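You operate a simulated robot arm through the tools that you are given. There is no shell and no other tool. Be economical: measure what you need, move in short steps, check, and stop when the job is done.

You are at the controls of a simulated two-armed robot. One attempt, no reset.

Task
Stop the pump, drain the tank to 30, refill it to 60 and start again.
Fine: read both levels on the sight glass; leave valves, knobs, main switch and sample lever alone; no trip.

The check looks at the end state, three seconds after you hand in, the way a careful person would. Anything else that was tipped, shoved, dropped, spilled or broken makes it a failure.

Robot
Two 7-joint arms with two-finger grippers on one trunk that stands fixed in place. Base frame: the origin is at the foot of the trunk, x ahead of it, y to its left, z up. Readings come in cm, rad, newtons and seconds.
The left shoulder is at [5, 19.1, 125.3], the right one opposite. With the tool pointing down near the work surface each hand reaches from about 10 to 74 cm from the base axis, measured 20 degrees to its own side. Payload 2.69 kg a hand.
Tool frame (each hand has its own): the origin (TCP) lies between the finger pads and is the grasp point; the fingertips stand 2 cm ahead of it; z points along the fingers, y is the line along which they close. Largest opening 10 cm; the body of the gripper starts 6.3 cm behind the TCP.
Orientation is that of the tool frame in the base frame, as a unit quaternion [x, y, z, w]. With the fingers straight down and closing along the base's y, the tool's x points along the base's -x, its y along +y and its z along -z.

Tools
- The arms move only by the tool nudge_tool. It takes "left_moves", "right_moves" or both (then of equal length, played together; a hand with none holds still); each is a list of rows, each a list of 7 numbers: the gripper command, from -1 (fully open) to 1 (shut), values between in proportion, then the shift along the tool's x, y, z in m, then the turn, a rotation vector about the tool's x, y, z in rad. In form: [[hand, dx, dy, dz, rx, ry, rz], ...]. A call has 1 to 12 rows; each row shifts and turns the commanded pose from where the row before left it, along the tool's axes as they then stand. Rows are played at 5 a second. More than 5 cm and 0.15 rad between two rows, or a gripper value outside its range, and nothing of the call is played. A pose out of reach is approached as far as the arm can. The call stops where the force on the tool passes 40 N (or 10 N more than at its start, if that is more) or the arm is blocked; 0.2 s more then pass. Each finger travels about 15.3 cm/s and halts on what it meets, pressing with about 24 N; the grip force reading is that of the motor and also rises with nothing between the fingers. The clock runs only during rows and for 0.2 s after the last one: add rows that do not move to give the fingers time. It gives the time, the measured TCP pose, the force on the tool (base axes), the opening and the grip force at its end, in the units of the frame above (readings bear some noise), with the torque about the TCP (base axes, N m) and any sound that the robot's microphone picked up.
- Cameras (640 x 400 px; columns grow to the right, rows downward): "scene" is now at [12.5, 5.4, 148.14]; the picture's right is [0.50, -0.87, 0.00], its down [-0.12, -0.07, -0.99] and it looks along [0.86, 0.49, -0.13] (base axes); focal length 214 px, centre (320, 200). "left" rides on the left gripper at [7, 1.9, -9.9] in its tool frame; the picture's right is [-0.26, 0.97, 0.00], its down [-0.75, -0.20, -0.63] and it looks along [-0.61, -0.16, 0.78] (tool axes); focal length 230 px, centre (320, 200). "right" rides on the right gripper at [7, -1.9, -9.9] in its tool frame; the picture's right is [0.26, 0.97, 0.00], its down [-0.75, 0.20, -0.63] and it looks along [-0.61, 0.16, 0.78] (tool axes); focal length 230 px, centre (320, 200).
- camera(camera): a new picture of that camera. No time passes.
- raise_lower(by): slides the trunk up (or, below 0, down) by that many cm; the arms and the scene camera ride with it, the base frame stays. It gives what a move gives, with no picture.
- turn_head(pan, tilt): turns the head with the scene camera to pan (to the left, within 1.396 rad either way) and tilt (down, from -0.506 to 1.204), counted from straight ahead of the robot. It gives what a move gives.
- point_at(camera, pixels): there is no depth. For up to 12 entries [column, row, z] of the newest picture of that camera ("zoom" is the newest enlarged one), the place [x, y] in the base frame at which the ray of that pixel passes the height z, good to about 0.2 cm, but the place of the scene camera against the robot may be out by one fixed shift of up to 2.5 cm in any direction. No time passes.
- close_up(camera, box): a new picture of the part [left, top, right, bottom] of that camera's present view, enlarged. No time passes.
- job_done(): hands the job in; it is judged then, once.

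Keep the steps short. Do not move on a guess: measure, check each grasp and each placing, and mend mistakes. In all there are 80 turns and 48 pictures (those below and enlarged ones count). Leave the grippers open and the arms clear of the work at the hand-in unless told otherwise, and finish with a single line.

The tools are called after "Request:" as a command line: name --argument value ..., lists and objects as JSON in quotes. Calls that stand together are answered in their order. nudge_tool: Moves the arms, as the interface text tells. Its arguments: {"type":"object","properties":{"left_moves":{"type":"array"},"right_moves":{"type":"array"}},"required":[]} The other tools are called the same way: raise_lower (by) slides the trunk up or down; turn_head (pan, tilt) turns the head that bears the scene camera; camera (camera) takes a picture; point_at (camera, pixels) gives the place at which the rays of pixels pass given heights; close_up (camera, box) takes an enlarged picture of a part of a camera's view; job_done () hands the job in.

At the start:

```text
time_s: 0.0
left_tcp_pos: [32.75, 39.87, 149.61]
left_tool_rot: [0.0, 1.0, 0.001, 0.0]
left_force: [0.3, 1.1, 0.0]
left_wrist_torque: [0.01, -0.01, 0.0]
left_grip_width: 9.95
left_grip_force: 0.0
right_tcp_pos: [37.63, 0.6, 149.55]
right_tool_rot: [0.001, 1.0, 0.002, 0.001]
right_force: [-0.9, 0.3, -0.1]
right_wrist_torque: [-0.04, 0.01, -0.02]
right_grip_width: 9.99
right_grip_force: 0.0
trunk travel left (down, up): [-31.1, 1.2]
head pan, tilt: [0.518, 0.134]
```

scene: 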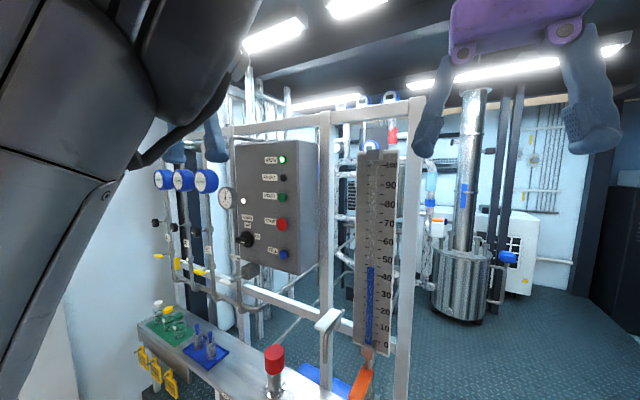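
right: 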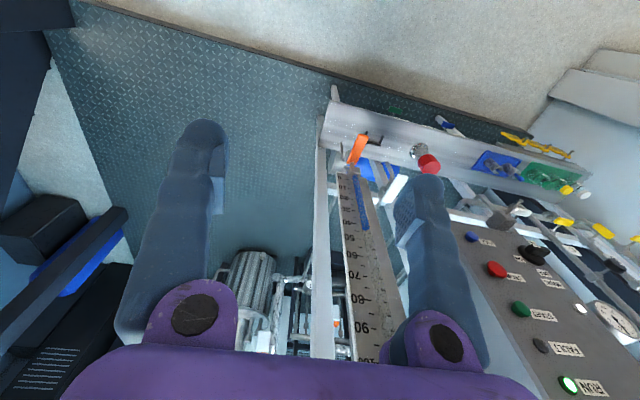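
left: 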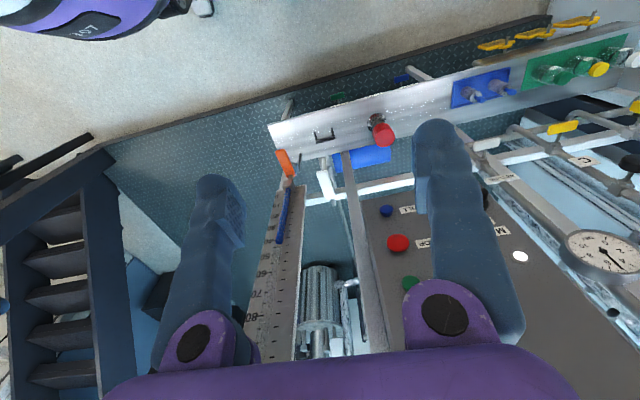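

The scene shows a panel with buttons (around 280,200), a sight glass (375,260), and a bench with levers. I'll enlarge the panel and the bench to read the labels.

Request:
close_up --camera "scene" --box '[220, 130, 340, 280]'

Request:
close_up --camera "scene" --box '[130, 280, 400, 400]'

Request:
close_up --camera "scene" --box '[340, 140, 420, 370]'

```text
2.67 times, centred on (280, 205) of scene
```

zoom: 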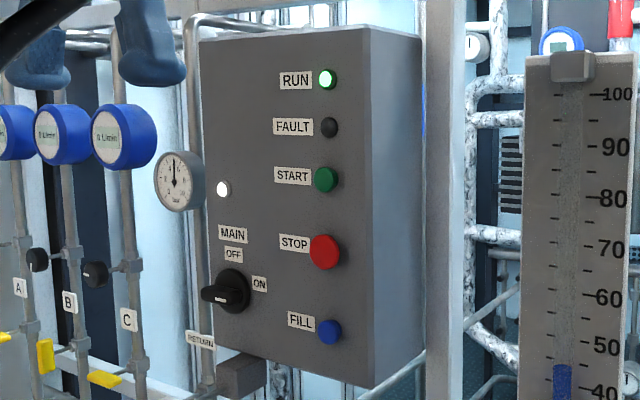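

```text
2.37 times, centred on (265, 340) of scene
```

zoom: 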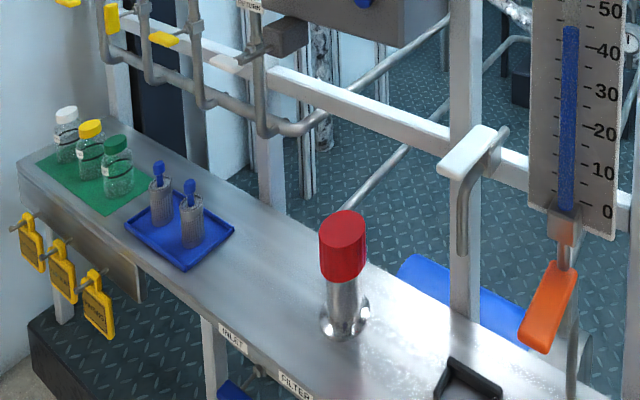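

```text
1.74 times, centred on (380, 255) of scene
```

zoom: 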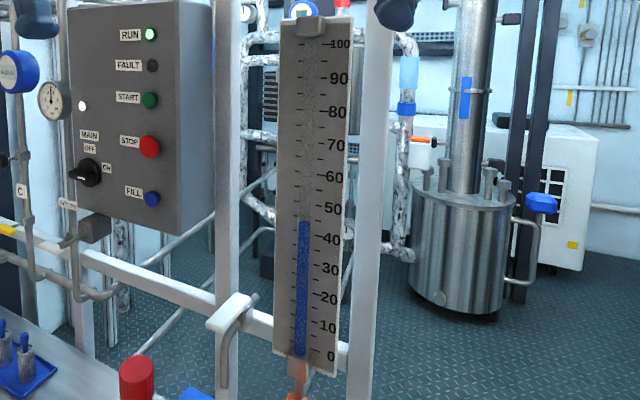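

RUN is lit, the level is about 46, and the buttons are START (green), STOP (red) and FILL (blue). I can't yet tell which handle drains, so I'll tilt the head down and look at the handles under the glass.

Request:
turn_head --pan 0.35 --tilt 0.55

Request:
camera --camera "scene"

Request:
close_up --camera "scene" --box '[200, 180, 360, 280]'

```text
time_s: 0.9
left_tcp_pos: [32.77, 40.05, 149.42]
left_tool_rot: [0.0, 1.0, 0.001, 0.0]
left_force: [-0.8, 0.6, 1.5]
left_wrist_torque: [-0.02, -0.02, -0.02]
left_grip_width: 9.99
left_grip_force: 0.0
right_tcp_pos: [37.76, 0.46, 149.54]
right_tool_rot: [0.001, 1.0, 0.002, 0.001]
right_force: [0.0, -1.3, 0.1]
right_wrist_torque: [-0.05, 0.0, 0.02]
right_grip_width: 10.02
right_grip_force: 0.1
trunk travel left (down, up): [-31.1, 1.2]
head pan, tilt: [0.351, 0.55]
```

```text
41 pictures are left
```

scene: 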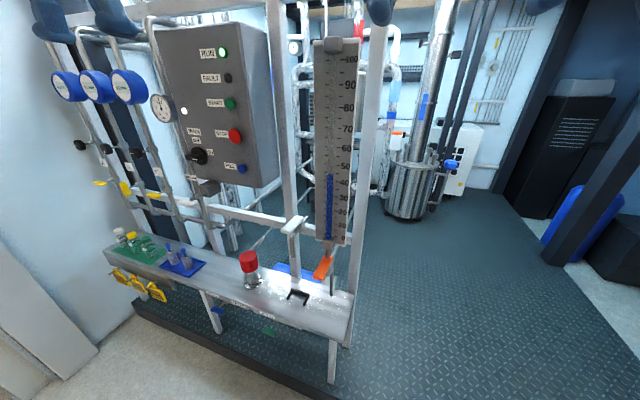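

```text
4.00 times, centred on (280, 230) of scene
```

zoom: 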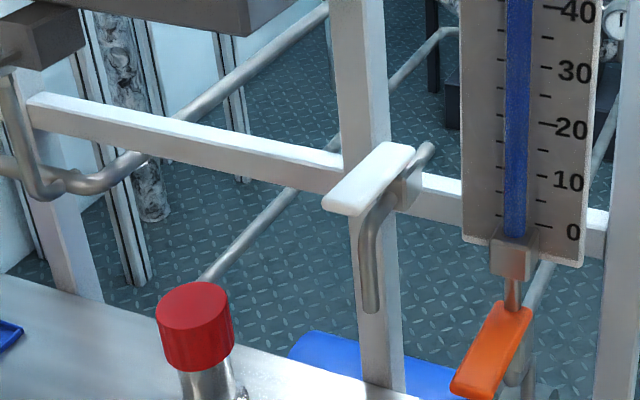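

Orange handle under the sight-glass block is the drain; the white lever with the spout is evidently the sample tap. I'll triangulate the handle and the buttons from the two wrist cameras, using the rays at two heights.

Request:
point_at --camera "right" --pixels '[[496, 269, 130], [496, 269, 110], [521, 309, 130], [521, 309, 110], [471, 237, 130], [471, 237, 110], [357, 149, 100], [357, 149, 80], [364, 228, 110], [364, 228, 90]]'

Request:
point_at --camera "left" --pixels '[[397, 243, 130], [397, 243, 110], [410, 283, 130], [410, 283, 110], [386, 210, 130], [386, 210, 110], [285, 163, 100], [285, 163, 80]]'

Request:
point_at --camera "scene" --pixels '[[235, 135, 130], [235, 135, 110], [229, 104, 130], [229, 104, 110], [242, 168, 130], [242, 168, 110], [323, 267, 100], [323, 267, 80]]'

Request:
close_up --camera "left" --box '[260, 120, 420, 220]'

Request:
close_up --camera "right" --box '[320, 110, 480, 210]'

```text
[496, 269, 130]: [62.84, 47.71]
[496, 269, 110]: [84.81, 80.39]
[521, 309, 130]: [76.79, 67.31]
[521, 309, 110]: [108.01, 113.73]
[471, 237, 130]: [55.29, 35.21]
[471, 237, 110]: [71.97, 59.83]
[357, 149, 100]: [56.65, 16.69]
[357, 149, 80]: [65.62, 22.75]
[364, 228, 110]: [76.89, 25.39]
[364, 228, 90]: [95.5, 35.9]
```

```text
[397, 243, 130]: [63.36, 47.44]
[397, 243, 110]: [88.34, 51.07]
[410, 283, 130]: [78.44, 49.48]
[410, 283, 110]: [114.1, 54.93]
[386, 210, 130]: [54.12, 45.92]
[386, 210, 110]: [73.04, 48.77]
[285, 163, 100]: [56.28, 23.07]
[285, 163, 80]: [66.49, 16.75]
```

```text
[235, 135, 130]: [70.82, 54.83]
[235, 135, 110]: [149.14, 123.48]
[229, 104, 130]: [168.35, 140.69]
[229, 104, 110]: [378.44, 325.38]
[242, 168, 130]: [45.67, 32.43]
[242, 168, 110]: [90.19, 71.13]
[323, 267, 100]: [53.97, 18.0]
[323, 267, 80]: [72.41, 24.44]
```

```text
4.00 times, centred on (340, 170) of left
```

zoom: 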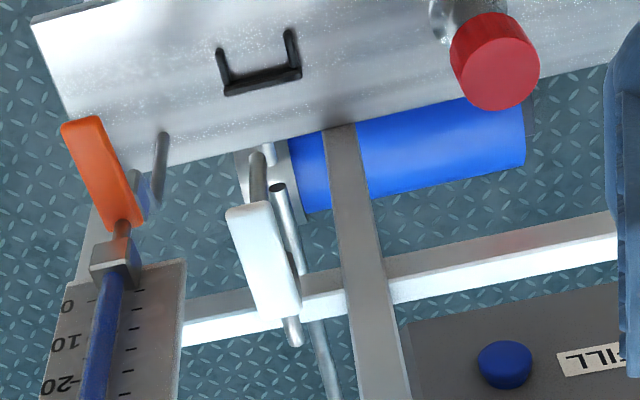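

```text
4.00 times, centred on (400, 160) of right
```

zoom: 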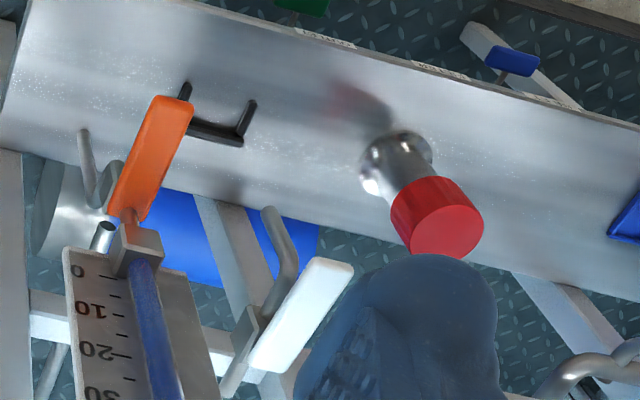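

STOP comes out near (63, 47.5, 130), START near (63.5, 47.4, 138.4), FILL near (63.5, 47.3, 120.2), and the orange handle's middle near (61.4, 19.8, 89.7). Next I'll triangulate the handle's two ends, the block, the bench edge and the button-panel edges.

Request:
point_at --camera "right" --pixels '[[363.7, 135.5, 100], [363.7, 135.5, 80], [352.5, 163.5, 100], [352.5, 163.5, 80], [354, 171, 100], [354, 171, 80], [339, 176, 100], [339, 176, 80], [398, 189, 100], [398, 189, 80], [366, 132, 100], [366, 132, 80]]'

Request:
point_at --camera "left" --pixels '[[280.5, 150.5, 100], [280.5, 150.5, 80], [291, 175.5, 100], [291, 175.5, 80], [289, 184, 100], [289, 184, 80], [306, 186, 100], [306, 186, 80], [325, 184, 100], [325, 184, 80], [315, 132, 100], [315, 132, 80]]'

```text
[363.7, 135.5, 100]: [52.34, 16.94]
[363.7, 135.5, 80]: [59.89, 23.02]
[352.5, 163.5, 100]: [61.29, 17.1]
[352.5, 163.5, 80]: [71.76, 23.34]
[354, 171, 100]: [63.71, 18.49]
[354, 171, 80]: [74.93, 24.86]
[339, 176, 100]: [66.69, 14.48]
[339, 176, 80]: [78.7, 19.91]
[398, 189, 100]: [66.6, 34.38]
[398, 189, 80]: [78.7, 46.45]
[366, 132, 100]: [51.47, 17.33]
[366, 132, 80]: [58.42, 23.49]
```

```text
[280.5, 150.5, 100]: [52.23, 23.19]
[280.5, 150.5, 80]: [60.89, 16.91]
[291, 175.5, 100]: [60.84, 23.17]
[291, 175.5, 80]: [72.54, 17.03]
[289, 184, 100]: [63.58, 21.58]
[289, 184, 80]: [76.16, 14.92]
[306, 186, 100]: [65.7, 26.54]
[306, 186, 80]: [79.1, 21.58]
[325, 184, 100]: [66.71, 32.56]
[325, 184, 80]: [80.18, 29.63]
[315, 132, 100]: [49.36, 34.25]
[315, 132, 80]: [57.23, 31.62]
```

The handle is horizontal, running along x from (56.4, 20, 89.9) to (66.5, 20, 90.2), under a vertical stem. STOP comes first. I'll close the left fingers and swing the left tool to point ahead (+x) while moving it to about (50, 47.4, 132), in front of the panel.

Request:
nudge_tool --left_moves '[[1, -0.016, 0.0068, 0.016, 0, -0.1428, 0], [1, -0.01357, 0.0068, 0.01811, 0, -0.1428, 0], [1, -0.01084, 0.0068, 0.01986, 0, -0.1428, 0], [1, -0.00791, 0.0068, 0.0212, 0, -0.1428, 0], [1, -0.00481, 0.0068, 0.02211, 0, -0.1428, 0], [1, -0.00161, 0.0068, 0.02257, 0, -0.1428, 0], [1, 0.00161, 0.0068, 0.02257, 0, -0.1428, 0], [1, 0.00481, 0.0068, 0.02211, 0, -0.1428, 0], [1, 0.00791, 0.0068, 0.0212, 0, -0.1428, 0], [1, 0.01084, 0.0068, 0.01986, 0, -0.1428, 0], [1, 0.01357, 0.0068, 0.01811, 0, -0.1428, 0], [1, 0, 0, 0, 0, 0, 0]]'

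Request:
camera --camera "scene"

Request:
camera --camera "left"

```text
time_s: 3.5
left_tcp_pos: [50.15, 47.56, 131.99]
left_tool_rot: [0.001, 0.706, 0.001, 0.708]
left_force: [0.1, -0.1, 0.1]
left_wrist_torque: [0.02, 0.0, 0.02]
left_grip_width: 0.01
left_grip_force: 24.2
right_tcp_pos: [37.56, 0.54, 149.56]
right_tool_rot: [0.001, 1.0, 0.002, 0.001]
right_force: [-0.4, 0.2, 1.5]
right_wrist_torque: [0.04, -0.01, -0.01]
right_grip_width: 10.0
right_grip_force: 0.0
trunk travel left (down, up): [-31.1, 1.2]
head pan, tilt: [0.351, 0.55]
```

```text
37 pictures are left
```

scene: 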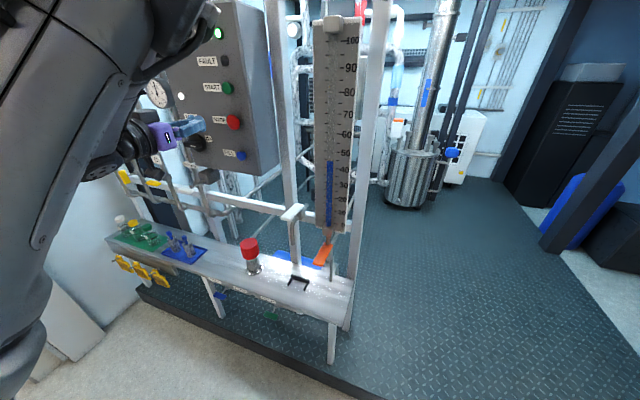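

```text
36 pictures are left
```

left: 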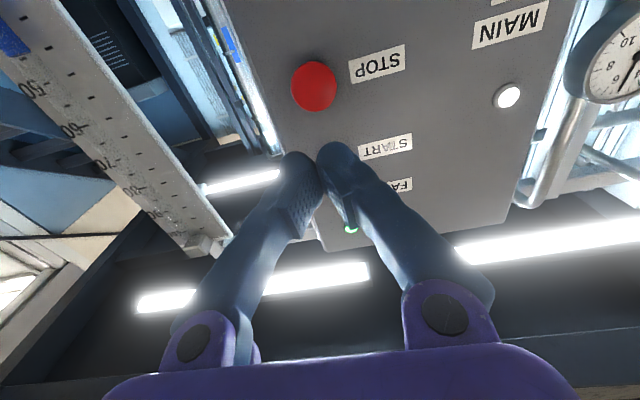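

I'll check STOP's position with the new left view: button centre at (313,86), RUN lamp hidden. The ray at z around 130 should give x≈63.

Request:
point_at --camera "left" --pixels '[[313, 86, 130], [313, 86, 129.5], [313, 86, 130.5], [313, 86, 131], [320, 66, 130], [480, 120, 132]]'

```text
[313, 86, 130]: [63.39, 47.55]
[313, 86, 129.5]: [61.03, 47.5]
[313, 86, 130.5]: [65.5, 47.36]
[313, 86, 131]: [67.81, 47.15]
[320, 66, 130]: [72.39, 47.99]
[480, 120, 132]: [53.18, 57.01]
```

STOP is confirmed at (63.3, 47.5, 130). I'll lower 2 cm, go forward to about 2.5 cm short of it, then ease in by 5 mm steps.

Request:
nudge_tool --left_moves '[[1, 0.02, 0, 0, 0, 0, 0], [1, 0, 0, 0.04, 0, 0, 0], [1, 0, 0, 0.04, 0, 0, 0], [1, 0, 0, 0.005, 0, 0, 0], [1, 0, 0, 0.005, 0, 0, 0], [1, 0, 0, 0.005, 0, 0, 0], [1, 0, 0, 0.005, 0, 0, 0], [1, 0, 0, 0.005, 0, 0, 0]]'

Request:
camera --camera "scene"

```text
time_s: 5.3
left_tcp_pos: [60.78, 47.44, 129.92]
left_tool_rot: [0.001, 0.707, 0.0, 0.707]
left_force: [-0.9, 0.4, 0.7]
left_wrist_torque: [0.0, -0.02, 0.01]
left_grip_width: 0.61
left_grip_force: 29.9
right_tcp_pos: [37.69, 0.67, 149.65]
right_tool_rot: [0.001, 1.0, 0.002, 0.001]
right_force: [0.9, -0.5, 0.3]
right_wrist_torque: [0.03, 0.0, -0.03]
right_grip_width: 10.01
right_grip_force: 0.0
trunk travel left (down, up): [-31.1, 1.2]
head pan, tilt: [0.351, 0.55]
```

```text
35 pictures are left
```

scene: 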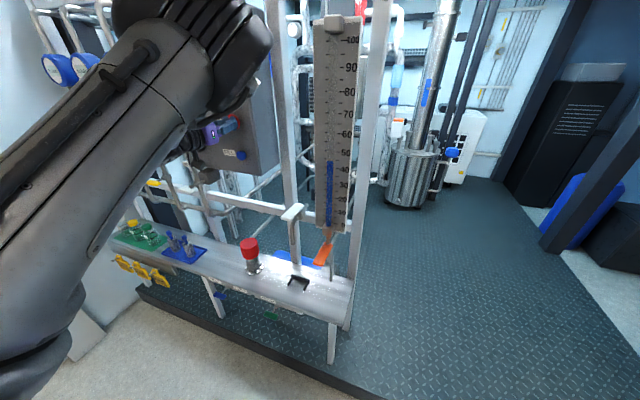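

No force yet, but the gripper opening reads 0.61. I'll check the left camera for contact.

Request:
close_up --camera "left" --box '[200, 60, 440, 260]'

```text
2.00 times, centred on (320, 160) of left
```

zoom: 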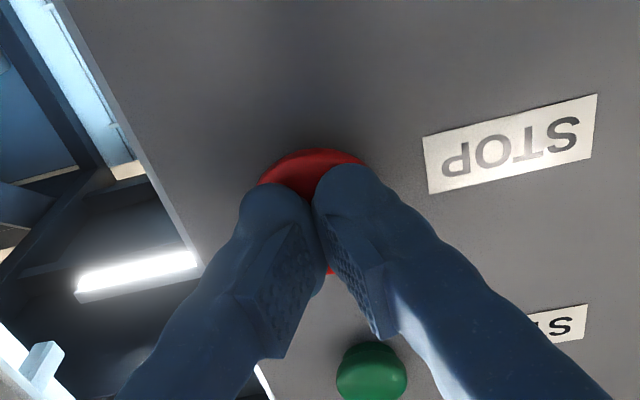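

The fingertips are centred on STOP and at or almost at its face. I'll press in 3 mm steps.

Request:
nudge_tool --left_moves '[[1, 0, 0, 0.003, 0, 0, 0], [1, 0, 0, 0.003, 0, 0, 0], [1, 0, 0, 0.003, 0, 0, 0]]'

```text
time_s: 6.1
left_tcp_pos: [61.54, 47.55, 129.99]
left_tool_rot: [-0.001, 0.707, 0.0, 0.707]
left_force: [-10.8, -1.5, -0.7]
left_wrist_torque: [-0.05, -0.01, -0.07]
left_grip_width: 0.6
left_grip_force: 29.5
right_tcp_pos: [37.39, 0.61, 149.71]
right_tool_rot: [0.001, 1.0, 0.001, 0.003]
right_force: [0.6, -0.6, 0.0]
right_wrist_torque: [0.03, 0.02, 0.04]
right_grip_width: 9.99
right_grip_force: 0.1
trunk travel left (down, up): [-31.1, 1.2]
head pan, tilt: [0.351, 0.55]
heard: click
```

There was a click at 10.8 N. I'll back off and read the RUN lamp and the level.

Request:
nudge_tool --left_moves '[[1, 0, 0, -0.04, 0, 0, 0], [1, 0, 0, -0.05, 0, 0, 0], [1, 0, 0, -0.03, 0, 0, 0]]'

Request:
close_up --camera "scene" --box '[160, 0, 400, 270]'

```text
time_s: 6.9
left_tcp_pos: [49.65, 47.44, 130.03]
left_tool_rot: [0.001, 0.708, 0.001, 0.707]
left_force: [0.0, -0.5, 0.3]
left_wrist_torque: [0.0, -0.03, -0.01]
left_grip_width: 0.0
left_grip_force: 28.9
right_tcp_pos: [37.7, 0.62, 149.53]
right_tool_rot: [0.001, 1.0, 0.002, 0.002]
right_force: [-0.7, -0.2, 0.2]
right_wrist_torque: [-0.03, -0.01, 0.01]
right_grip_width: 10.0
right_grip_force: 0.0
trunk travel left (down, up): [-31.1, 1.2]
head pan, tilt: [0.351, 0.55]
```

```text
1.48 times, centred on (280, 135) of scene
```

zoom: 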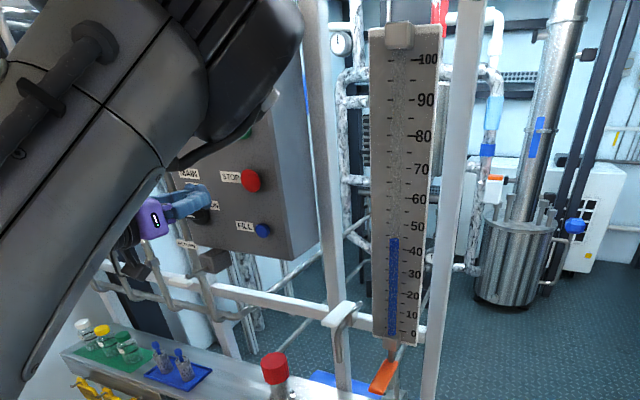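

The arm hides the RUN lamp from the scene camera, so I'll look for it with the left camera.

Request:
close_up --camera "left" --box '[220, 50, 460, 250]'

```text
2.00 times, centred on (340, 150) of left
```

zoom: 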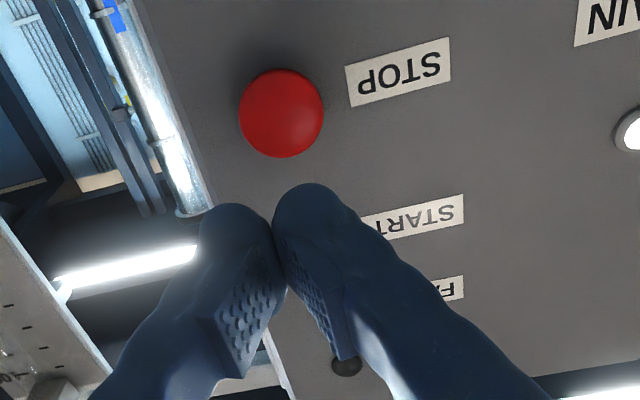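

RUN, at about (345,365) in the zoom, is now dark, so the pump has stopped. Next I'll bring the right hand down to about (45, 8, 106) so its camera can show how the orange handle is mounted.

Request:
nudge_tool --right_moves '[[-1, -0.008, 0.008, 0.045, 0, 0, 0], [-1, -0.008, 0.008, 0.045, 0, 0, 0], [-1, -0.008, 0.008, 0.045, 0, 0, 0], [-1, -0.008, 0.008, 0.045, 0, 0, 0], [-1, -0.008, 0.008, 0.045, 0, 0, 0], [-1, -0.008, 0.008, 0.045, 0, 0, 0], [-1, -0.008, 0.008, 0.045, 0, 0, 0], [-1, -0.008, 0.008, 0.045, 0, 0, 0], [-1, -0.008, 0.008, 0.045, 0, 0, 0], [-1, 0, 0, 0.03, 0, 0, 0]]'

Request:
camera --camera "right"

Request:
camera --camera "scene"

```text
time_s: 9.1
left_tcp_pos: [49.65, 47.46, 129.98]
left_tool_rot: [0.0, 0.707, 0.001, 0.707]
left_force: [0.2, 0.1, -0.5]
left_wrist_torque: [-0.01, -0.01, 0.03]
left_grip_width: 0.04
left_grip_force: 29.4
right_tcp_pos: [44.95, 8.04, 105.85]
right_tool_rot: [0.001, 1.0, 0.001, 0.0]
right_force: [-0.8, 0.8, 0.1]
right_wrist_torque: [0.0, 0.01, 0.02]
right_grip_width: 10.0
right_grip_force: 0.0
trunk travel left (down, up): [-31.1, 1.2]
head pan, tilt: [0.351, 0.55]
```

```text
31 pictures are left
```

right: 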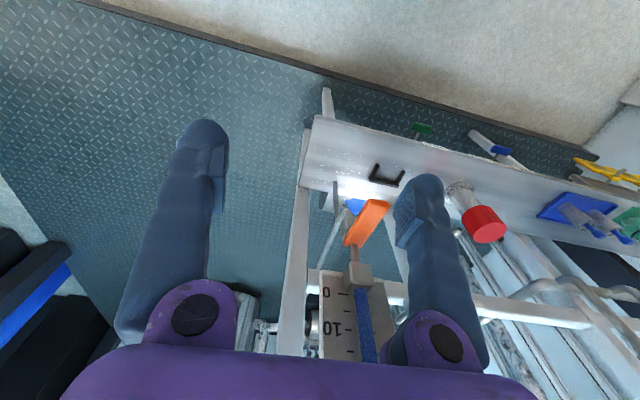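

```text
30 pictures are left
```

scene: 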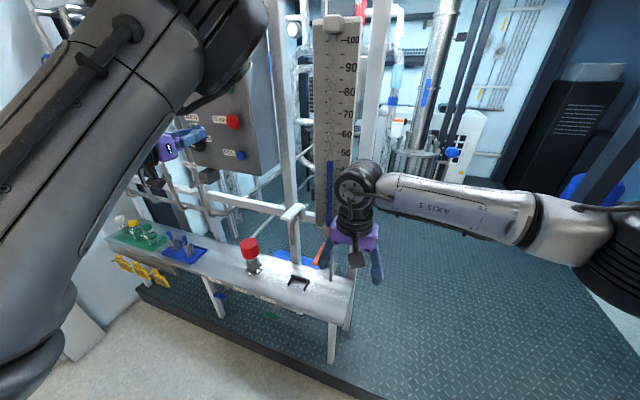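

Request:
close_up --camera "right" --box '[300, 150, 420, 300]'

```text
2.67 times, centred on (360, 225) of right
```

zoom: 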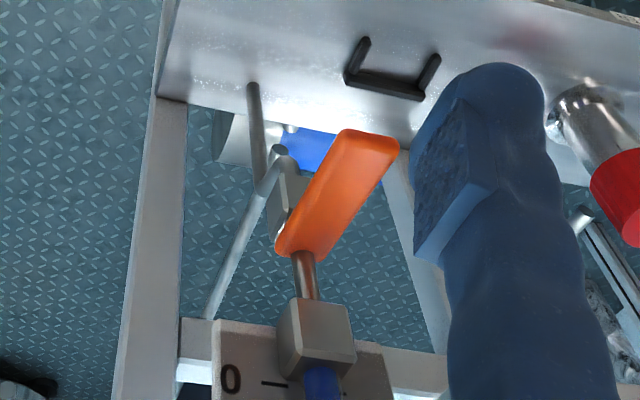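

The handle sits by a small valve body under the stem, and its motion still isn't clear. I'll drop the right hand to about z=93 and pitch it so its camera looks level at the valve from the side.

Request:
nudge_tool --right_moves '[[-1, 0, -0.02, 0.043, 0, 0, 0], [-1, 0, -0.02, 0.043, 0, 0, 0], [-1, 0, -0.02, 0.043, 0, 0, 0], [-1, 0, 0, 0, 0, -0.15, 0], [-1, 0, 0, 0, 0, -0.15, 0], [-1, 0, 0, 0, 0, -0.15, 0], [-1, 0, 0, 0, 0, -0.15, 0], [-1, 0, 0, 0, 0, -0.15, 0]]'

Request:
camera --camera "right"

```text
time_s: 10.9
left_tcp_pos: [49.56, 47.5, 129.98]
left_tool_rot: [0.0, 0.707, 0.0, 0.707]
left_force: [-0.5, -0.3, 0.4]
left_wrist_torque: [0.01, 0.01, -0.03]
left_grip_width: 0.0
left_grip_force: 29.2
right_tcp_pos: [44.93, 1.99, 93.33]
right_tool_rot: [0.001, 0.93, 0.001, 0.368]
right_force: [-0.2, -0.3, -0.3]
right_wrist_torque: [0.02, -0.02, -0.03]
right_grip_width: 10.02
right_grip_force: 0.0
trunk travel left (down, up): [-31.1, 1.2]
head pan, tilt: [0.351, 0.55]
```

```text
28 pictures are left
```

right: 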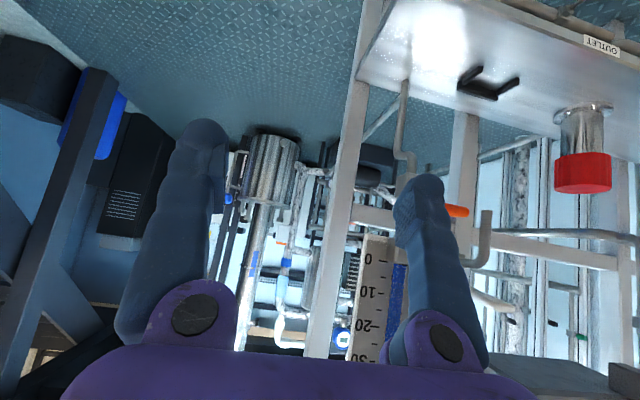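

The left finger blocks the view at (450,210). I'll close the fingers, which brings them to the middle, and look again.

Request:
nudge_tool --right_moves '[[1, 0, -0.02, 0, 0, 0, 0], [1, 0, -0.02, 0, 0, 0, 0]]'

Request:
close_up --camera "right" --box '[350, 50, 540, 300]'

```text
time_s: 11.5
left_tcp_pos: [49.57, 47.48, 130.03]
left_tool_rot: [0.001, 0.707, 0.001, 0.707]
left_force: [-0.7, 0.0, 0.5]
left_wrist_torque: [0.0, -0.01, 0.02]
left_grip_width: 0.01
left_grip_force: 29.6
right_tcp_pos: [44.78, -2.14, 93.1]
right_tool_rot: [0.001, 0.93, 0.002, 0.368]
right_force: [-0.7, -0.2, -0.6]
right_wrist_torque: [-0.03, 0.03, -0.02]
right_grip_width: 0.0
right_grip_force: 23.2
trunk travel left (down, up): [-31.1, 1.2]
head pan, tilt: [0.351, 0.55]
```

```text
1.60 times, centred on (445, 175) of right
```

zoom: 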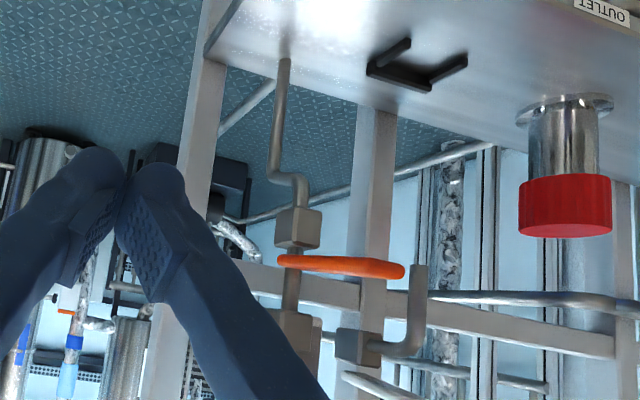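

Seen side-on (upside down in this view), the stem runs from the glass block through the handle's end into a valve body below, so a sideways turn about the vertical stem is likely. I'll keep this pitch, open to about 6 cm, and come up just short of the handle tip at (54.3, 20, 90.3).

Request:
nudge_tool --right_moves '[[-0.2, 0, 0.0443, 0, 0, 0, 0], [-0.2, 0, 0.0443, 0, 0, 0, 0], [-0.2, 0, 0.0443, 0, 0, 0, 0], [-0.2, 0, 0.0443, 0, 0, 0, 0], [-0.2, 0, 0.0443, 0, 0, 0, 0], [-0.2, -0.0167, 0, 0.0284, 0, 0, 0], [-0.2, -0.0167, 0, 0.0284, 0, 0, 0], [-0.2, -0.0167, 0, 0.0284, 0, 0, 0]]'

Request:
camera --camera "right"

Request:
camera --camera "scene"

```text
time_s: 13.3
left_tcp_pos: [49.53, 47.3, 130.03]
left_tool_rot: [0.001, 0.707, 0.0, 0.707]
left_force: [-0.5, -0.3, -0.4]
left_wrist_torque: [0.0, -0.04, 0.0]
left_grip_width: 0.01
left_grip_force: 30.0
right_tcp_pos: [52.48, 19.52, 91.05]
right_tool_rot: [0.001, 0.931, 0.001, 0.366]
right_force: [0.5, 0.0, -0.1]
right_wrist_torque: [0.03, -0.05, -0.03]
right_grip_width: 5.99
right_grip_force: 0.1
right hand out of reach, approached as far as the arm can: row 8
trunk travel left (down, up): [-31.1, 1.2]
head pan, tilt: [0.351, 0.55]
```

```text
26 pictures are left
```

right: 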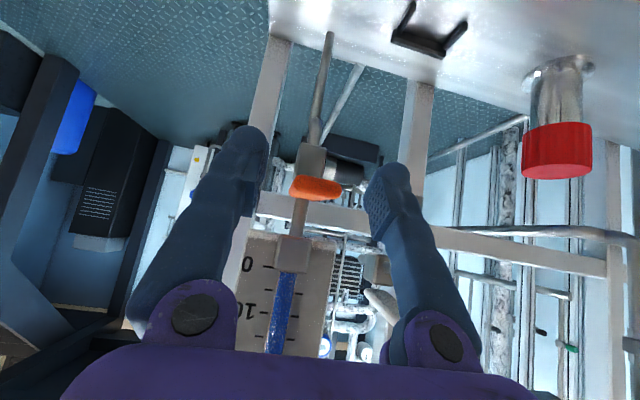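

```text
25 pictures are left
```

scene: 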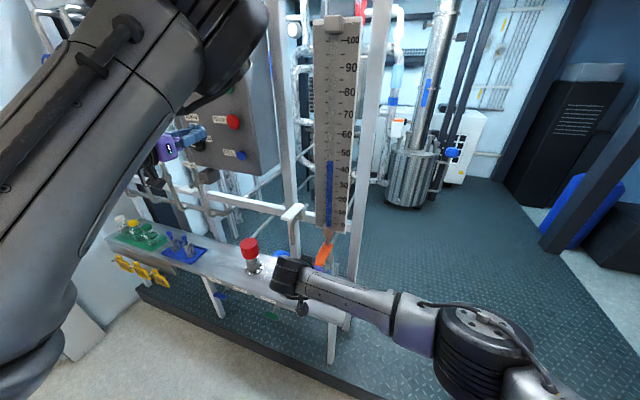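

The right hand is at the edge of its reach. The trunk needs to go down about 22 cm, which also puts the scene camera nearer the level's height for a truer reading. First I'll raise the right hand 20 cm and back it off 6 cm, and raise the left 10 cm, so neither is carried into the bench.

Request:
nudge_tool --right_moves '[[-0.2, -0.0186, 0, -0.0374, 0, 0, 0], [-0.2, -0.0186, 0, -0.0374, 0, 0, 0], [-0.2, -0.0186, 0, -0.0374, 0, 0, 0], [-0.2, -0.0186, 0, -0.0374, 0, 0, 0], [-0.2, -0.0186, 0, -0.0374, 0, 0, 0]]' --left_moves '[[1, -0.02, 0, 0, 0, 0, 0], [1, -0.02, 0, 0, 0, 0, 0], [1, -0.02, 0, 0, 0, 0, 0], [1, -0.02, 0, 0, 0, 0, 0], [1, -0.02, 0, 0, 0, 0, 0]]'

Request:
raise_lower --by -22

Request:
turn_head --pan 0.35 --tilt 0.2

Request:
camera --camera "scene"

```text
time_s: 14.5
left_tcp_pos: [49.59, 47.49, 140.0]
left_tool_rot: [0.0, 0.706, 0.001, 0.708]
left_force: [0.1, 0.2, 0.4]
left_wrist_torque: [0.0, 0.0, 0.01]
left_grip_width: 0.0
left_grip_force: 29.2
right_tcp_pos: [46.56, 19.47, 110.73]
right_tool_rot: [0.002, 0.93, 0.0, 0.367]
right_force: [-0.4, 0.3, 0.2]
right_wrist_torque: [0.02, 0.0, 0.0]
right_grip_width: 6.0
right_grip_force: 0.1
trunk travel left (down, up): [-31.1, 1.2]
head pan, tilt: [0.351, 0.55]
```

```text
time_s: 16.8
left_tcp_pos: [49.68, 47.31, 117.88]
left_tool_rot: [0.001, 0.707, 0.0, 0.707]
left_force: [0.8, -0.2, 0.8]
left_wrist_torque: [0.01, 0.02, 0.02]
left_grip_width: 0.0
left_grip_force: 29.9
right_tcp_pos: [46.53, 19.5, 88.9]
right_tool_rot: [0.001, 0.93, 0.002, 0.367]
right_force: [0.2, -0.8, -0.8]
right_wrist_torque: [0.03, -0.01, -0.03]
right_grip_width: 6.0
right_grip_force: 0.0
trunk travel left (down, up): [-9.1, 23.2]
head pan, tilt: [0.351, 0.55]
```

```text
time_s: 17.6
left_tcp_pos: [49.7, 47.28, 117.9]
left_tool_rot: [0.001, 0.707, 0.0, 0.707]
left_force: [-0.2, -0.1, 0.1]
left_wrist_torque: [0.01, 0.0, -0.02]
left_grip_width: 0.02
left_grip_force: 29.9
right_tcp_pos: [46.55, 19.49, 88.74]
right_tool_rot: [0.001, 0.93, 0.001, 0.367]
right_force: [0.0, 0.1, -0.2]
right_wrist_torque: [0.0, 0.01, 0.02]
right_grip_width: 5.99
right_grip_force: 0.1
trunk travel left (down, up): [-9.1, 23.2]
head pan, tilt: [0.351, 0.201]
```

```text
24 pictures are left
```

scene: 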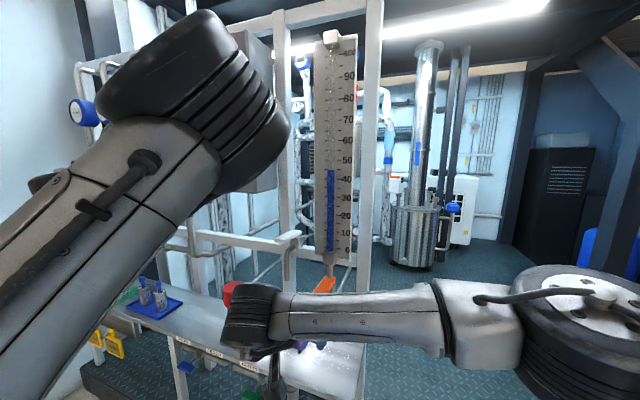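

The glass is clearly visible, with the level at about 46. Next I'll move the right hand so its open fingers straddle the handle at (57.5, 20, 90.2).

Request:
nudge_tool --right_moves '[[-0.2, -0.0226, 0.0012, 0.016, 0, 0, 0], [-0.2, -0.0226, 0.0012, 0.016, 0, 0, 0], [-0.2, -0.0226, 0.0012, 0.016, 0, 0, 0], [-0.2, -0.0226, 0.0012, 0.016, 0, 0, 0]]'

Request:
camera --camera "right"

```text
time_s: 18.6
left_tcp_pos: [49.64, 47.34, 117.96]
left_tool_rot: [0.0, 0.707, 0.002, 0.707]
left_force: [-0.1, 0.2, -0.8]
left_wrist_torque: [0.02, 0.04, 0.01]
left_grip_width: 0.0
left_grip_force: 29.3
right_tcp_pos: [56.67, 20.11, 90.01]
right_tool_rot: [0.002, 0.93, 0.001, 0.368]
right_force: [-0.4, 0.7, -0.5]
right_wrist_torque: [-0.02, 0.0, -0.03]
right_grip_width: 5.98
right_grip_force: 0.1
right hand out of reach, approached as far as the arm can: row 4
trunk travel left (down, up): [-9.1, 23.2]
head pan, tilt: [0.351, 0.201]
```

```text
23 pictures are left
```

right: 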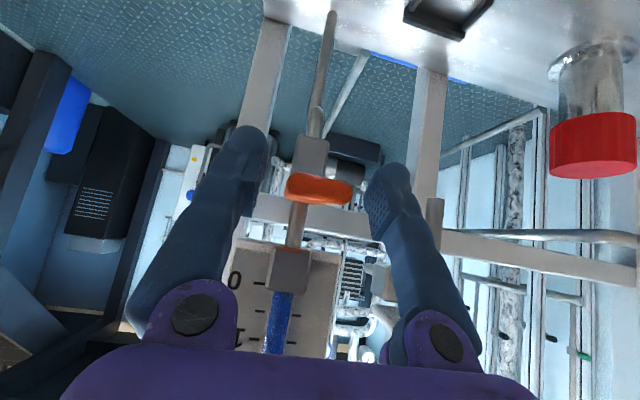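

The handle tip sits between the fingers, and I'm at the reach limit, which is enough for a test. I'll close on it and try 1 cm toward −y, watching the force.

Request:
nudge_tool --right_moves '[[1, 0, 0, 0, 0, 0, 0], [1, 0, 0, 0, 0, 0, 0], [1, 0, 0, 0, 0, 0, 0]]'

Request:
nudge_tool --right_moves '[[1, 0, -0.003, 0, 0, 0, 0], [1, 0, -0.003, 0, 0, 0, 0], [1, 0, -0.003, 0, 0, 0, 0]]'

```text
time_s: 19.4
left_tcp_pos: [49.64, 47.47, 118.0]
left_tool_rot: [0.0, 0.707, 0.001, 0.707]
left_force: [0.1, -0.8, 0.6]
left_wrist_torque: [0.0, -0.03, 0.01]
left_grip_width: 0.0
left_grip_force: 29.5
right_tcp_pos: [56.64, 19.99, 90.05]
right_tool_rot: [0.002, 0.93, 0.001, 0.367]
right_force: [0.5, 0.3, 2.9]
right_wrist_torque: [0.01, -0.21, 0.03]
right_grip_width: 3.49
right_grip_force: 45.2
trunk travel left (down, up): [-9.1, 23.2]
head pan, tilt: [0.351, 0.201]
```

```text
time_s: 20.1
left_tcp_pos: [49.88, 47.42, 117.78]
left_tool_rot: [0.0, 0.708, 0.0, 0.706]
left_force: [0.9, 0.4, 0.6]
left_wrist_torque: [0.03, 0.01, 0.03]
left_grip_width: 0.0
left_grip_force: 30.1
right_tcp_pos: [56.72, 19.9, 90.01]
right_tool_rot: [-0.004, 0.93, 0.01, 0.368]
right_force: [14.3, 15.6, -3.1]
right_wrist_torque: [0.26, 0.3, 0.3]
right_grip_width: 3.49
right_grip_force: 45.1
trunk travel left (down, up): [-9.1, 23.2]
head pan, tilt: [0.351, 0.201]
stopped in row 3 (right hand): the force on the tool passed its limit at 44 N (the readings are from after the stop); the commanded pose is now the measured one
```

−y is solid: 44 N with only 1 mm of motion. I'll try +y.

Request:
nudge_tool --right_moves '[[1, 0, 0.002, 0, 0, 0, 0], [1, 0, 0.002, 0, 0, 0, 0], [1, 0, 0.002, 0, 0, 0, 0], [1, 0, 0.002, 0, 0, 0, 0]]'

```text
time_s: 21.1
left_tcp_pos: [49.74, 47.19, 117.92]
left_tool_rot: [0.001, 0.707, 0.001, 0.707]
left_force: [-0.2, -0.4, 0.1]
left_wrist_torque: [-0.01, 0.03, 0.0]
left_grip_width: 0.0
left_grip_force: 29.1
right_tcp_pos: [56.6, 20.01, 90.14]
right_tool_rot: [0.001, 0.93, 0.004, 0.366]
right_force: [-6.8, -20.8, -12.1]
right_wrist_torque: [-0.36, 0.88, -0.4]
right_grip_width: 3.51
right_grip_force: 44.9
trunk travel left (down, up): [-9.1, 23.2]
head pan, tilt: [0.351, 0.201]
```

+y is stiff too (20.8 N for 1 mm), so it isn't a sideways turn. I'll undo that shift and try pressing the handle down by about 9 mm.

Request:
nudge_tool --right_moves '[[1, 0, -0.006, 0, 0, 0, 0], [1, 0.002, 0, 0.0022, 0, 0, 0], [1, 0.002, 0, 0.0022, 0, 0, 0], [1, 0.002, 0, 0.0022, 0, 0, 0]]'

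Request:
close_up --camera "scene" --box '[290, 20, 380, 300]'

```text
time_s: 22.1
left_tcp_pos: [49.61, 47.33, 118.07]
left_tool_rot: [0.0, 0.707, 0.001, 0.707]
left_force: [-0.3, -0.1, 0.3]
left_wrist_torque: [0.05, 0.03, -0.04]
left_grip_width: 0.0
left_grip_force: 29.3
right_tcp_pos: [56.65, 19.99, 89.86]
right_tool_rot: [-0.002, 0.928, 0.009, 0.371]
right_force: [6.6, -1.9, 14.7]
right_wrist_torque: [-0.03, -1.44, -0.05]
right_grip_width: 3.5
right_grip_force: 44.9
trunk travel left (down, up): [-9.1, 23.2]
head pan, tilt: [0.351, 0.201]
```

```text
1.43 times, centred on (335, 160) of scene
```

zoom: 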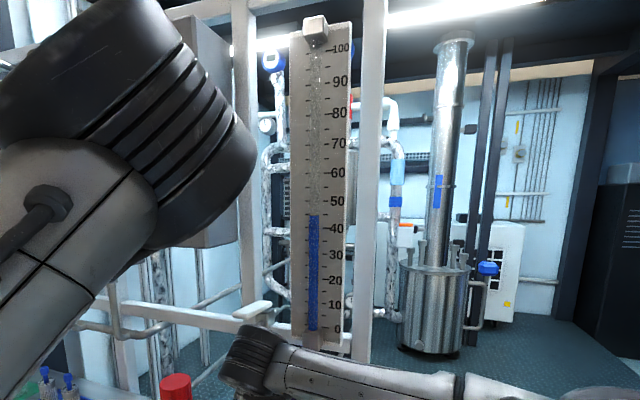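

Down is also stiff (15 N for 1.5 mm). −y felt like a hard stop, while +y was only tried to 21 N, so a stiff valve opening toward +y is still possible. I'll release the downward load and push +y further, up to the force limit.

Request:
nudge_tool --right_moves '[[1, -0.004, 0, -0.0044, 0, 0, 0], [1, 0, 0.003, 0, 0, 0, 0], [1, 0, 0.003, 0, 0, 0, 0], [1, 0, 0.002, 0, 0, 0, 0], [1, 0, 0.002, 0, 0, 0, 0], [1, 0, 0.002, 0, 0, 0, 0], [1, 0, 0.002, 0, 0, 0, 0]]'

```text
time_s: 23.7
left_tcp_pos: [49.59, 47.21, 117.87]
left_tool_rot: [0.001, 0.708, 0.001, 0.707]
left_force: [-0.2, 0.0, 0.3]
left_wrist_torque: [0.03, 0.04, 0.0]
left_grip_width: 0.0
left_grip_force: 29.9
right_tcp_pos: [56.56, 20.02, 89.83]
right_tool_rot: [0.0, 0.93, 0.005, 0.367]
right_force: [2.2, -23.5, -8.4]
right_wrist_torque: [-0.1, 0.92, -0.3]
right_grip_width: 3.5
right_grip_force: 44.9
right hand out of reach, approached as far as the arm can: row 4, 6
trunk travel left (down, up): [-9.1, 23.2]
head pan, tilt: [0.351, 0.201]
```

These pushes are limited by reach, so they settle nothing. I'll open, back off 4 cm, and flatten the tool's pitch by 0.55 rad, which brings the wrist nearer the shoulder. I'll also check the bench height under it from stored views.

Request:
nudge_tool --right_moves '[[-0.2, 0, -0.004, 0, 0, 0, 0], [-0.2, 0, 0, 0, 0, 0, 0], [-0.2, 0.03, 0, -0.027, 0, 0, 0], [-0.2, 0, 0, 0, 0, -0.14, 0], [-0.2, 0, 0, 0, 0, -0.14, 0], [-0.2, 0, 0, 0, 0, -0.14, 0], [-0.2, 0, 0, 0, 0, -0.14, 0]]'

Request:
camera --camera "right"

```text
time_s: 25.3
left_tcp_pos: [49.69, 47.51, 117.92]
left_tool_rot: [0.0, 0.707, 0.001, 0.707]
left_force: [0.1, 0.0, 0.6]
left_wrist_torque: [-0.01, 0.0, -0.01]
left_grip_width: 0.0
left_grip_force: 29.4
right_tcp_pos: [52.44, 20.19, 89.89]
right_tool_rot: [0.001, 0.791, 0.007, 0.612]
right_force: [-0.4, 0.0, -0.4]
right_wrist_torque: [0.0, 0.0, 0.0]
right_grip_width: 6.0
right_grip_force: 0.0
trunk travel left (down, up): [-9.1, 23.2]
head pan, tilt: [0.351, 0.201]
```

```text
21 pictures are left
```

right: 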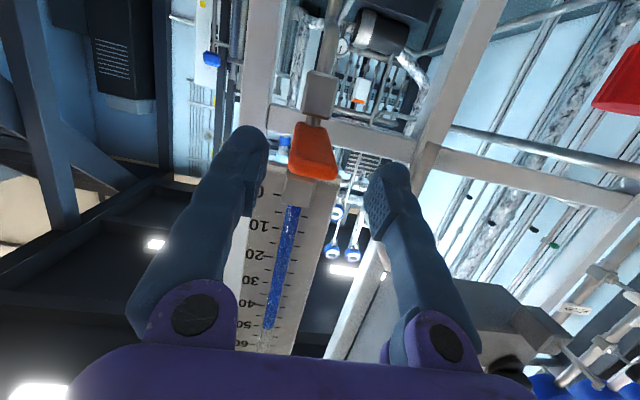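

From below, the handle is on a thin vertical stem above the valve body, and the right camera also sees the scale. I'll go forward 6.5 cm around the handle and grip it more fully.

Request:
nudge_tool --right_moves '[[-0.2, -0.009, -0.001, 0.031, 0, 0, 0], [-0.2, -0.009, -0.001, 0.031, 0, 0, 0], [1, 0, 0, 0, 0, 0, 0], [1, 0, 0, 0, 0, 0, 0], [1, 0, 0, 0, 0, 0, 0]]'

Request:
nudge_tool --right_moves '[[1, 0, 0.003, 0, 0, 0, 0], [1, 0, 0.003, 0, 0, 0, 0], [1, 0, 0.003, 0, 0, 0, 0]]'

```text
time_s: 26.5
left_tcp_pos: [49.64, 47.35, 117.86]
left_tool_rot: [0.001, 0.707, 0.0, 0.707]
left_force: [-0.1, 0.1, -0.5]
left_wrist_torque: [0.0, 0.0, 0.03]
left_grip_width: 0.0
left_grip_force: 28.9
right_tcp_pos: [58.99, 19.97, 90.09]
right_tool_rot: [-0.001, 0.792, 0.008, 0.61]
right_force: [1.5, 0.9, -0.3]
right_wrist_torque: [-0.12, 0.04, 0.08]
right_grip_width: 3.49
right_grip_force: 44.5
trunk travel left (down, up): [-9.1, 23.2]
head pan, tilt: [0.351, 0.201]
```

```text
time_s: 27.3
left_tcp_pos: [49.71, 47.24, 117.91]
left_tool_rot: [0.002, 0.707, 0.002, 0.707]
left_force: [-0.3, 0.7, -0.6]
left_wrist_torque: [0.02, 0.04, -0.01]
left_grip_width: 0.0
left_grip_force: 30.1
right_tcp_pos: [58.94, 20.03, 90.11]
right_tool_rot: [0.003, 0.791, 0.006, 0.611]
right_force: [-3.3, -23.6, -0.6]
right_wrist_torque: [-0.49, 0.1, -0.37]
right_grip_width: 3.48
right_grip_force: 45.0
right hand out of reach, approached as far as the arm can: row 3
trunk travel left (down, up): [-9.1, 23.2]
head pan, tilt: [0.351, 0.201]
```

+y is rigid here too. I'll release the side load and press the handle down 9 mm with this better grip.

Request:
nudge_tool --right_moves '[[1, 0, -0.006, 0, 0, 0, 0], [1, 0, 0, 0, 0, 0, 0], [1, 0.003, 0, 0.0007, 0, 0, 0], [1, 0.003, 0, 0.0007, 0, 0, 0], [1, 0.003, 0, 0.0007, 0, 0, 0]]'

```text
time_s: 28.5
left_tcp_pos: [49.65, 47.45, 117.89]
left_tool_rot: [0.0, 0.707, 0.0, 0.707]
left_force: [-0.2, 0.5, -0.2]
left_wrist_torque: [0.01, 0.0, -0.02]
left_grip_width: 0.0
left_grip_force: 29.8
right_tcp_pos: [58.67, 19.93, 89.38]
right_tool_rot: [-0.002, 0.789, 0.009, 0.614]
right_force: [10.8, 12.3, 16.8]
right_wrist_torque: [-0.07, -1.3, 0.13]
right_grip_width: 3.49
right_grip_force: 45.1
trunk travel left (down, up): [-9.1, 23.2]
head pan, tilt: [0.351, 0.201]
```

Down did give: 7 mm for 17 N. I'll look before going further, to see whether the handle tipped or the fingers slid.

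Request:
close_up --camera "right" --box '[220, 60, 420, 360]'

```text
1.33 times, centred on (320, 210) of right
```

zoom: 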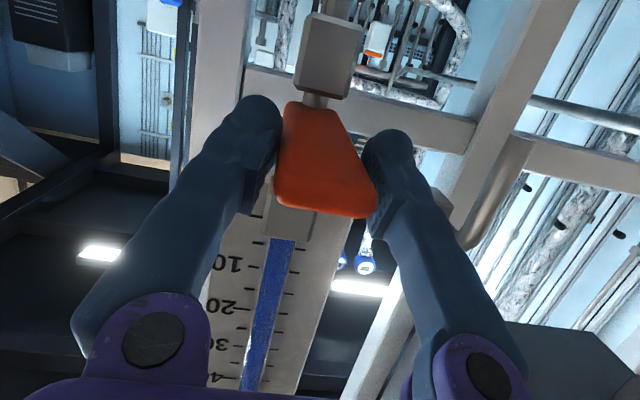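

The pads lie along the handle, so a pure sideways shift can't let it turn, and my side tests were biased. I'll go back up, loosen to 4.4 cm so that only one finger pushes, and push +y by 1.2 cm.

Request:
nudge_tool --right_moves '[[0.12, -0.008, 0, -0.002, 0, 0, 0], [0.12, 0, 0, 0, 0, 0, 0], [0.12, 0, 0.003, 0, 0, 0, 0], [0.12, 0, 0.003, 0, 0, 0, 0], [0.12, 0, 0.003, 0, 0, 0, 0], [0.12, 0, 0.003, 0, 0, 0, 0]]'

```text
time_s: 29.9
left_tcp_pos: [49.67, 47.51, 117.91]
left_tool_rot: [0.001, 0.707, 0.001, 0.707]
left_force: [0.3, 0.3, -0.9]
left_wrist_torque: [0.0, 0.0, 0.0]
left_grip_width: 0.01
left_grip_force: 29.1
right_tcp_pos: [58.98, 20.45, 90.05]
right_tool_rot: [0.0, 0.792, 0.008, 0.611]
right_force: [-0.3, 0.4, 0.4]
right_wrist_torque: [0.0, -0.04, -0.02]
right_grip_width: 4.36
right_grip_force: 0.1
right hand out of reach, approached as far as the arm can: row 6
trunk travel left (down, up): [-9.1, 23.2]
head pan, tilt: [0.351, 0.201]
```

No contact yet, and +y is out of the right hand's reach from here. I'll test −y with the one free finger instead.

Request:
nudge_tool --right_moves '[[0.12, 0, -0.005, 0, 0, 0, 0], [0.12, 0, -0.005, 0, 0, 0, 0], [0.12, 0, -0.003, 0, 0, 0, 0], [0.12, 0, -0.003, 0, 0, 0, 0], [0.12, 0, -0.003, 0, 0, 0, 0]]'

```text
time_s: 31.1
left_tcp_pos: [49.68, 47.6, 117.62]
left_tool_rot: [0.0, 0.707, -0.001, 0.707]
left_force: [-0.5, -0.5, -0.3]
left_wrist_torque: [-0.01, -0.03, -0.02]
left_grip_width: 0.0
left_grip_force: 30.3
right_tcp_pos: [58.73, 18.95, 89.99]
right_tool_rot: [-0.003, 0.791, 0.009, 0.611]
right_force: [7.2, 29.0, 3.4]
right_wrist_torque: [-0.11, -0.22, -0.7]
right_grip_width: 5.71
right_grip_force: 10.2
trunk travel left (down, up): [-9.1, 23.2]
head pan, tilt: [0.351, 0.201]
```

−y is a hard stop: 29 N with no motion and the finger pushed open. Next test is pressing down with closed fingers on top of the handle tip. I'll lift clear, close, centre, and come down in 3 mm steps.

Request:
nudge_tool --right_moves '[[-0.2, 0, 0.01, 0, 0, 0, 0], [-0.2, -0.03, 0, -0.008, 0, 0, 0], [1, -0.01, 0, -0.01, 0, 0, 0], [1, 0, 0, 0, 0, 0, 0], [1, 0, 0, 0, 0, 0, 0], [1, 0.008, 0, 0.002, 0, 0, 0], [1, 0.008, 0, 0.002, 0, 0, 0], [1, 0.003, 0, 0.0007, 0, 0, 0], [1, 0.003, 0, 0.0007, 0, 0, 0], [1, 0.003, 0, 0.0007, 0, 0, 0]]'

Request:
nudge_tool --right_moves '[[1, 0.003, 0, 0.0007, 0, 0, 0], [1, 0.003, 0, 0.0007, 0, 0, 0], [1, 0.003, 0, 0.0007, 0, 0, 0]]'

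```text
time_s: 33.3
left_tcp_pos: [49.72, 47.42, 117.95]
left_tool_rot: [0.001, 0.707, 0.0, 0.707]
left_force: [0.3, 0.4, 0.0]
left_wrist_torque: [-0.01, 0.01, 0.0]
left_grip_width: 0.0
left_grip_force: 29.2
right_tcp_pos: [58.1, 19.38, 91.74]
right_tool_rot: [0.0, 0.791, 0.007, 0.611]
right_force: [0.3, 0.2, 1.4]
right_wrist_torque: [-0.01, 0.01, -0.03]
right_grip_width: 0.0
right_grip_force: 29.5
trunk travel left (down, up): [-9.1, 23.2]
head pan, tilt: [0.351, 0.201]
```

```text
time_s: 34.1
left_tcp_pos: [49.63, 47.44, 117.85]
left_tool_rot: [0.0, 0.707, 0.002, 0.707]
left_force: [0.7, -1.2, 0.2]
left_wrist_torque: [0.0, 0.0, -0.01]
left_grip_width: 0.0
left_grip_force: 29.1
right_tcp_pos: [58.18, 19.59, 90.69]
right_tool_rot: [-0.001, 0.791, 0.008, 0.612]
right_force: [-0.5, 0.1, 2.0]
right_wrist_torque: [0.01, 0.0, -0.03]
right_grip_width: 0.0
right_grip_force: 29.9
trunk travel left (down, up): [-9.1, 23.2]
head pan, tilt: [0.351, 0.201]
```

Only 2 N, yet the fist should already overlap where the handle was. I'll look.

Request:
camera --camera "right"

Request:
close_up --camera "scene" --box '[240, 130, 400, 330]'

```text
19 pictures are left
```

right: 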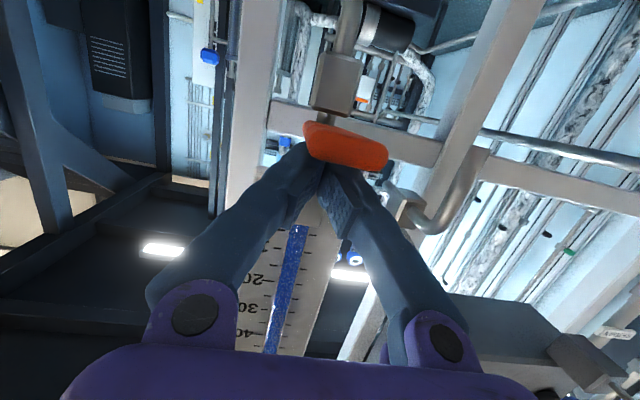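

```text
2.00 times, centred on (320, 230) of scene
```

zoom: 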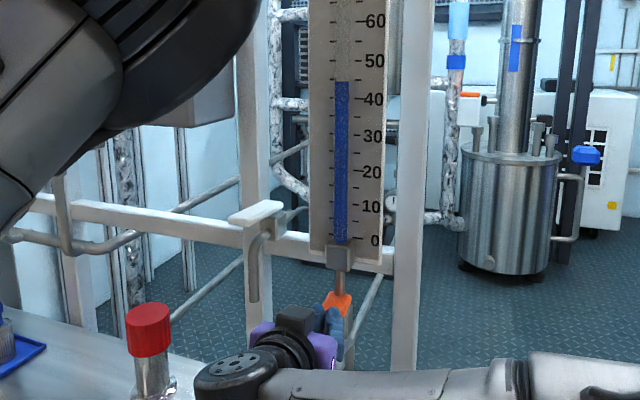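

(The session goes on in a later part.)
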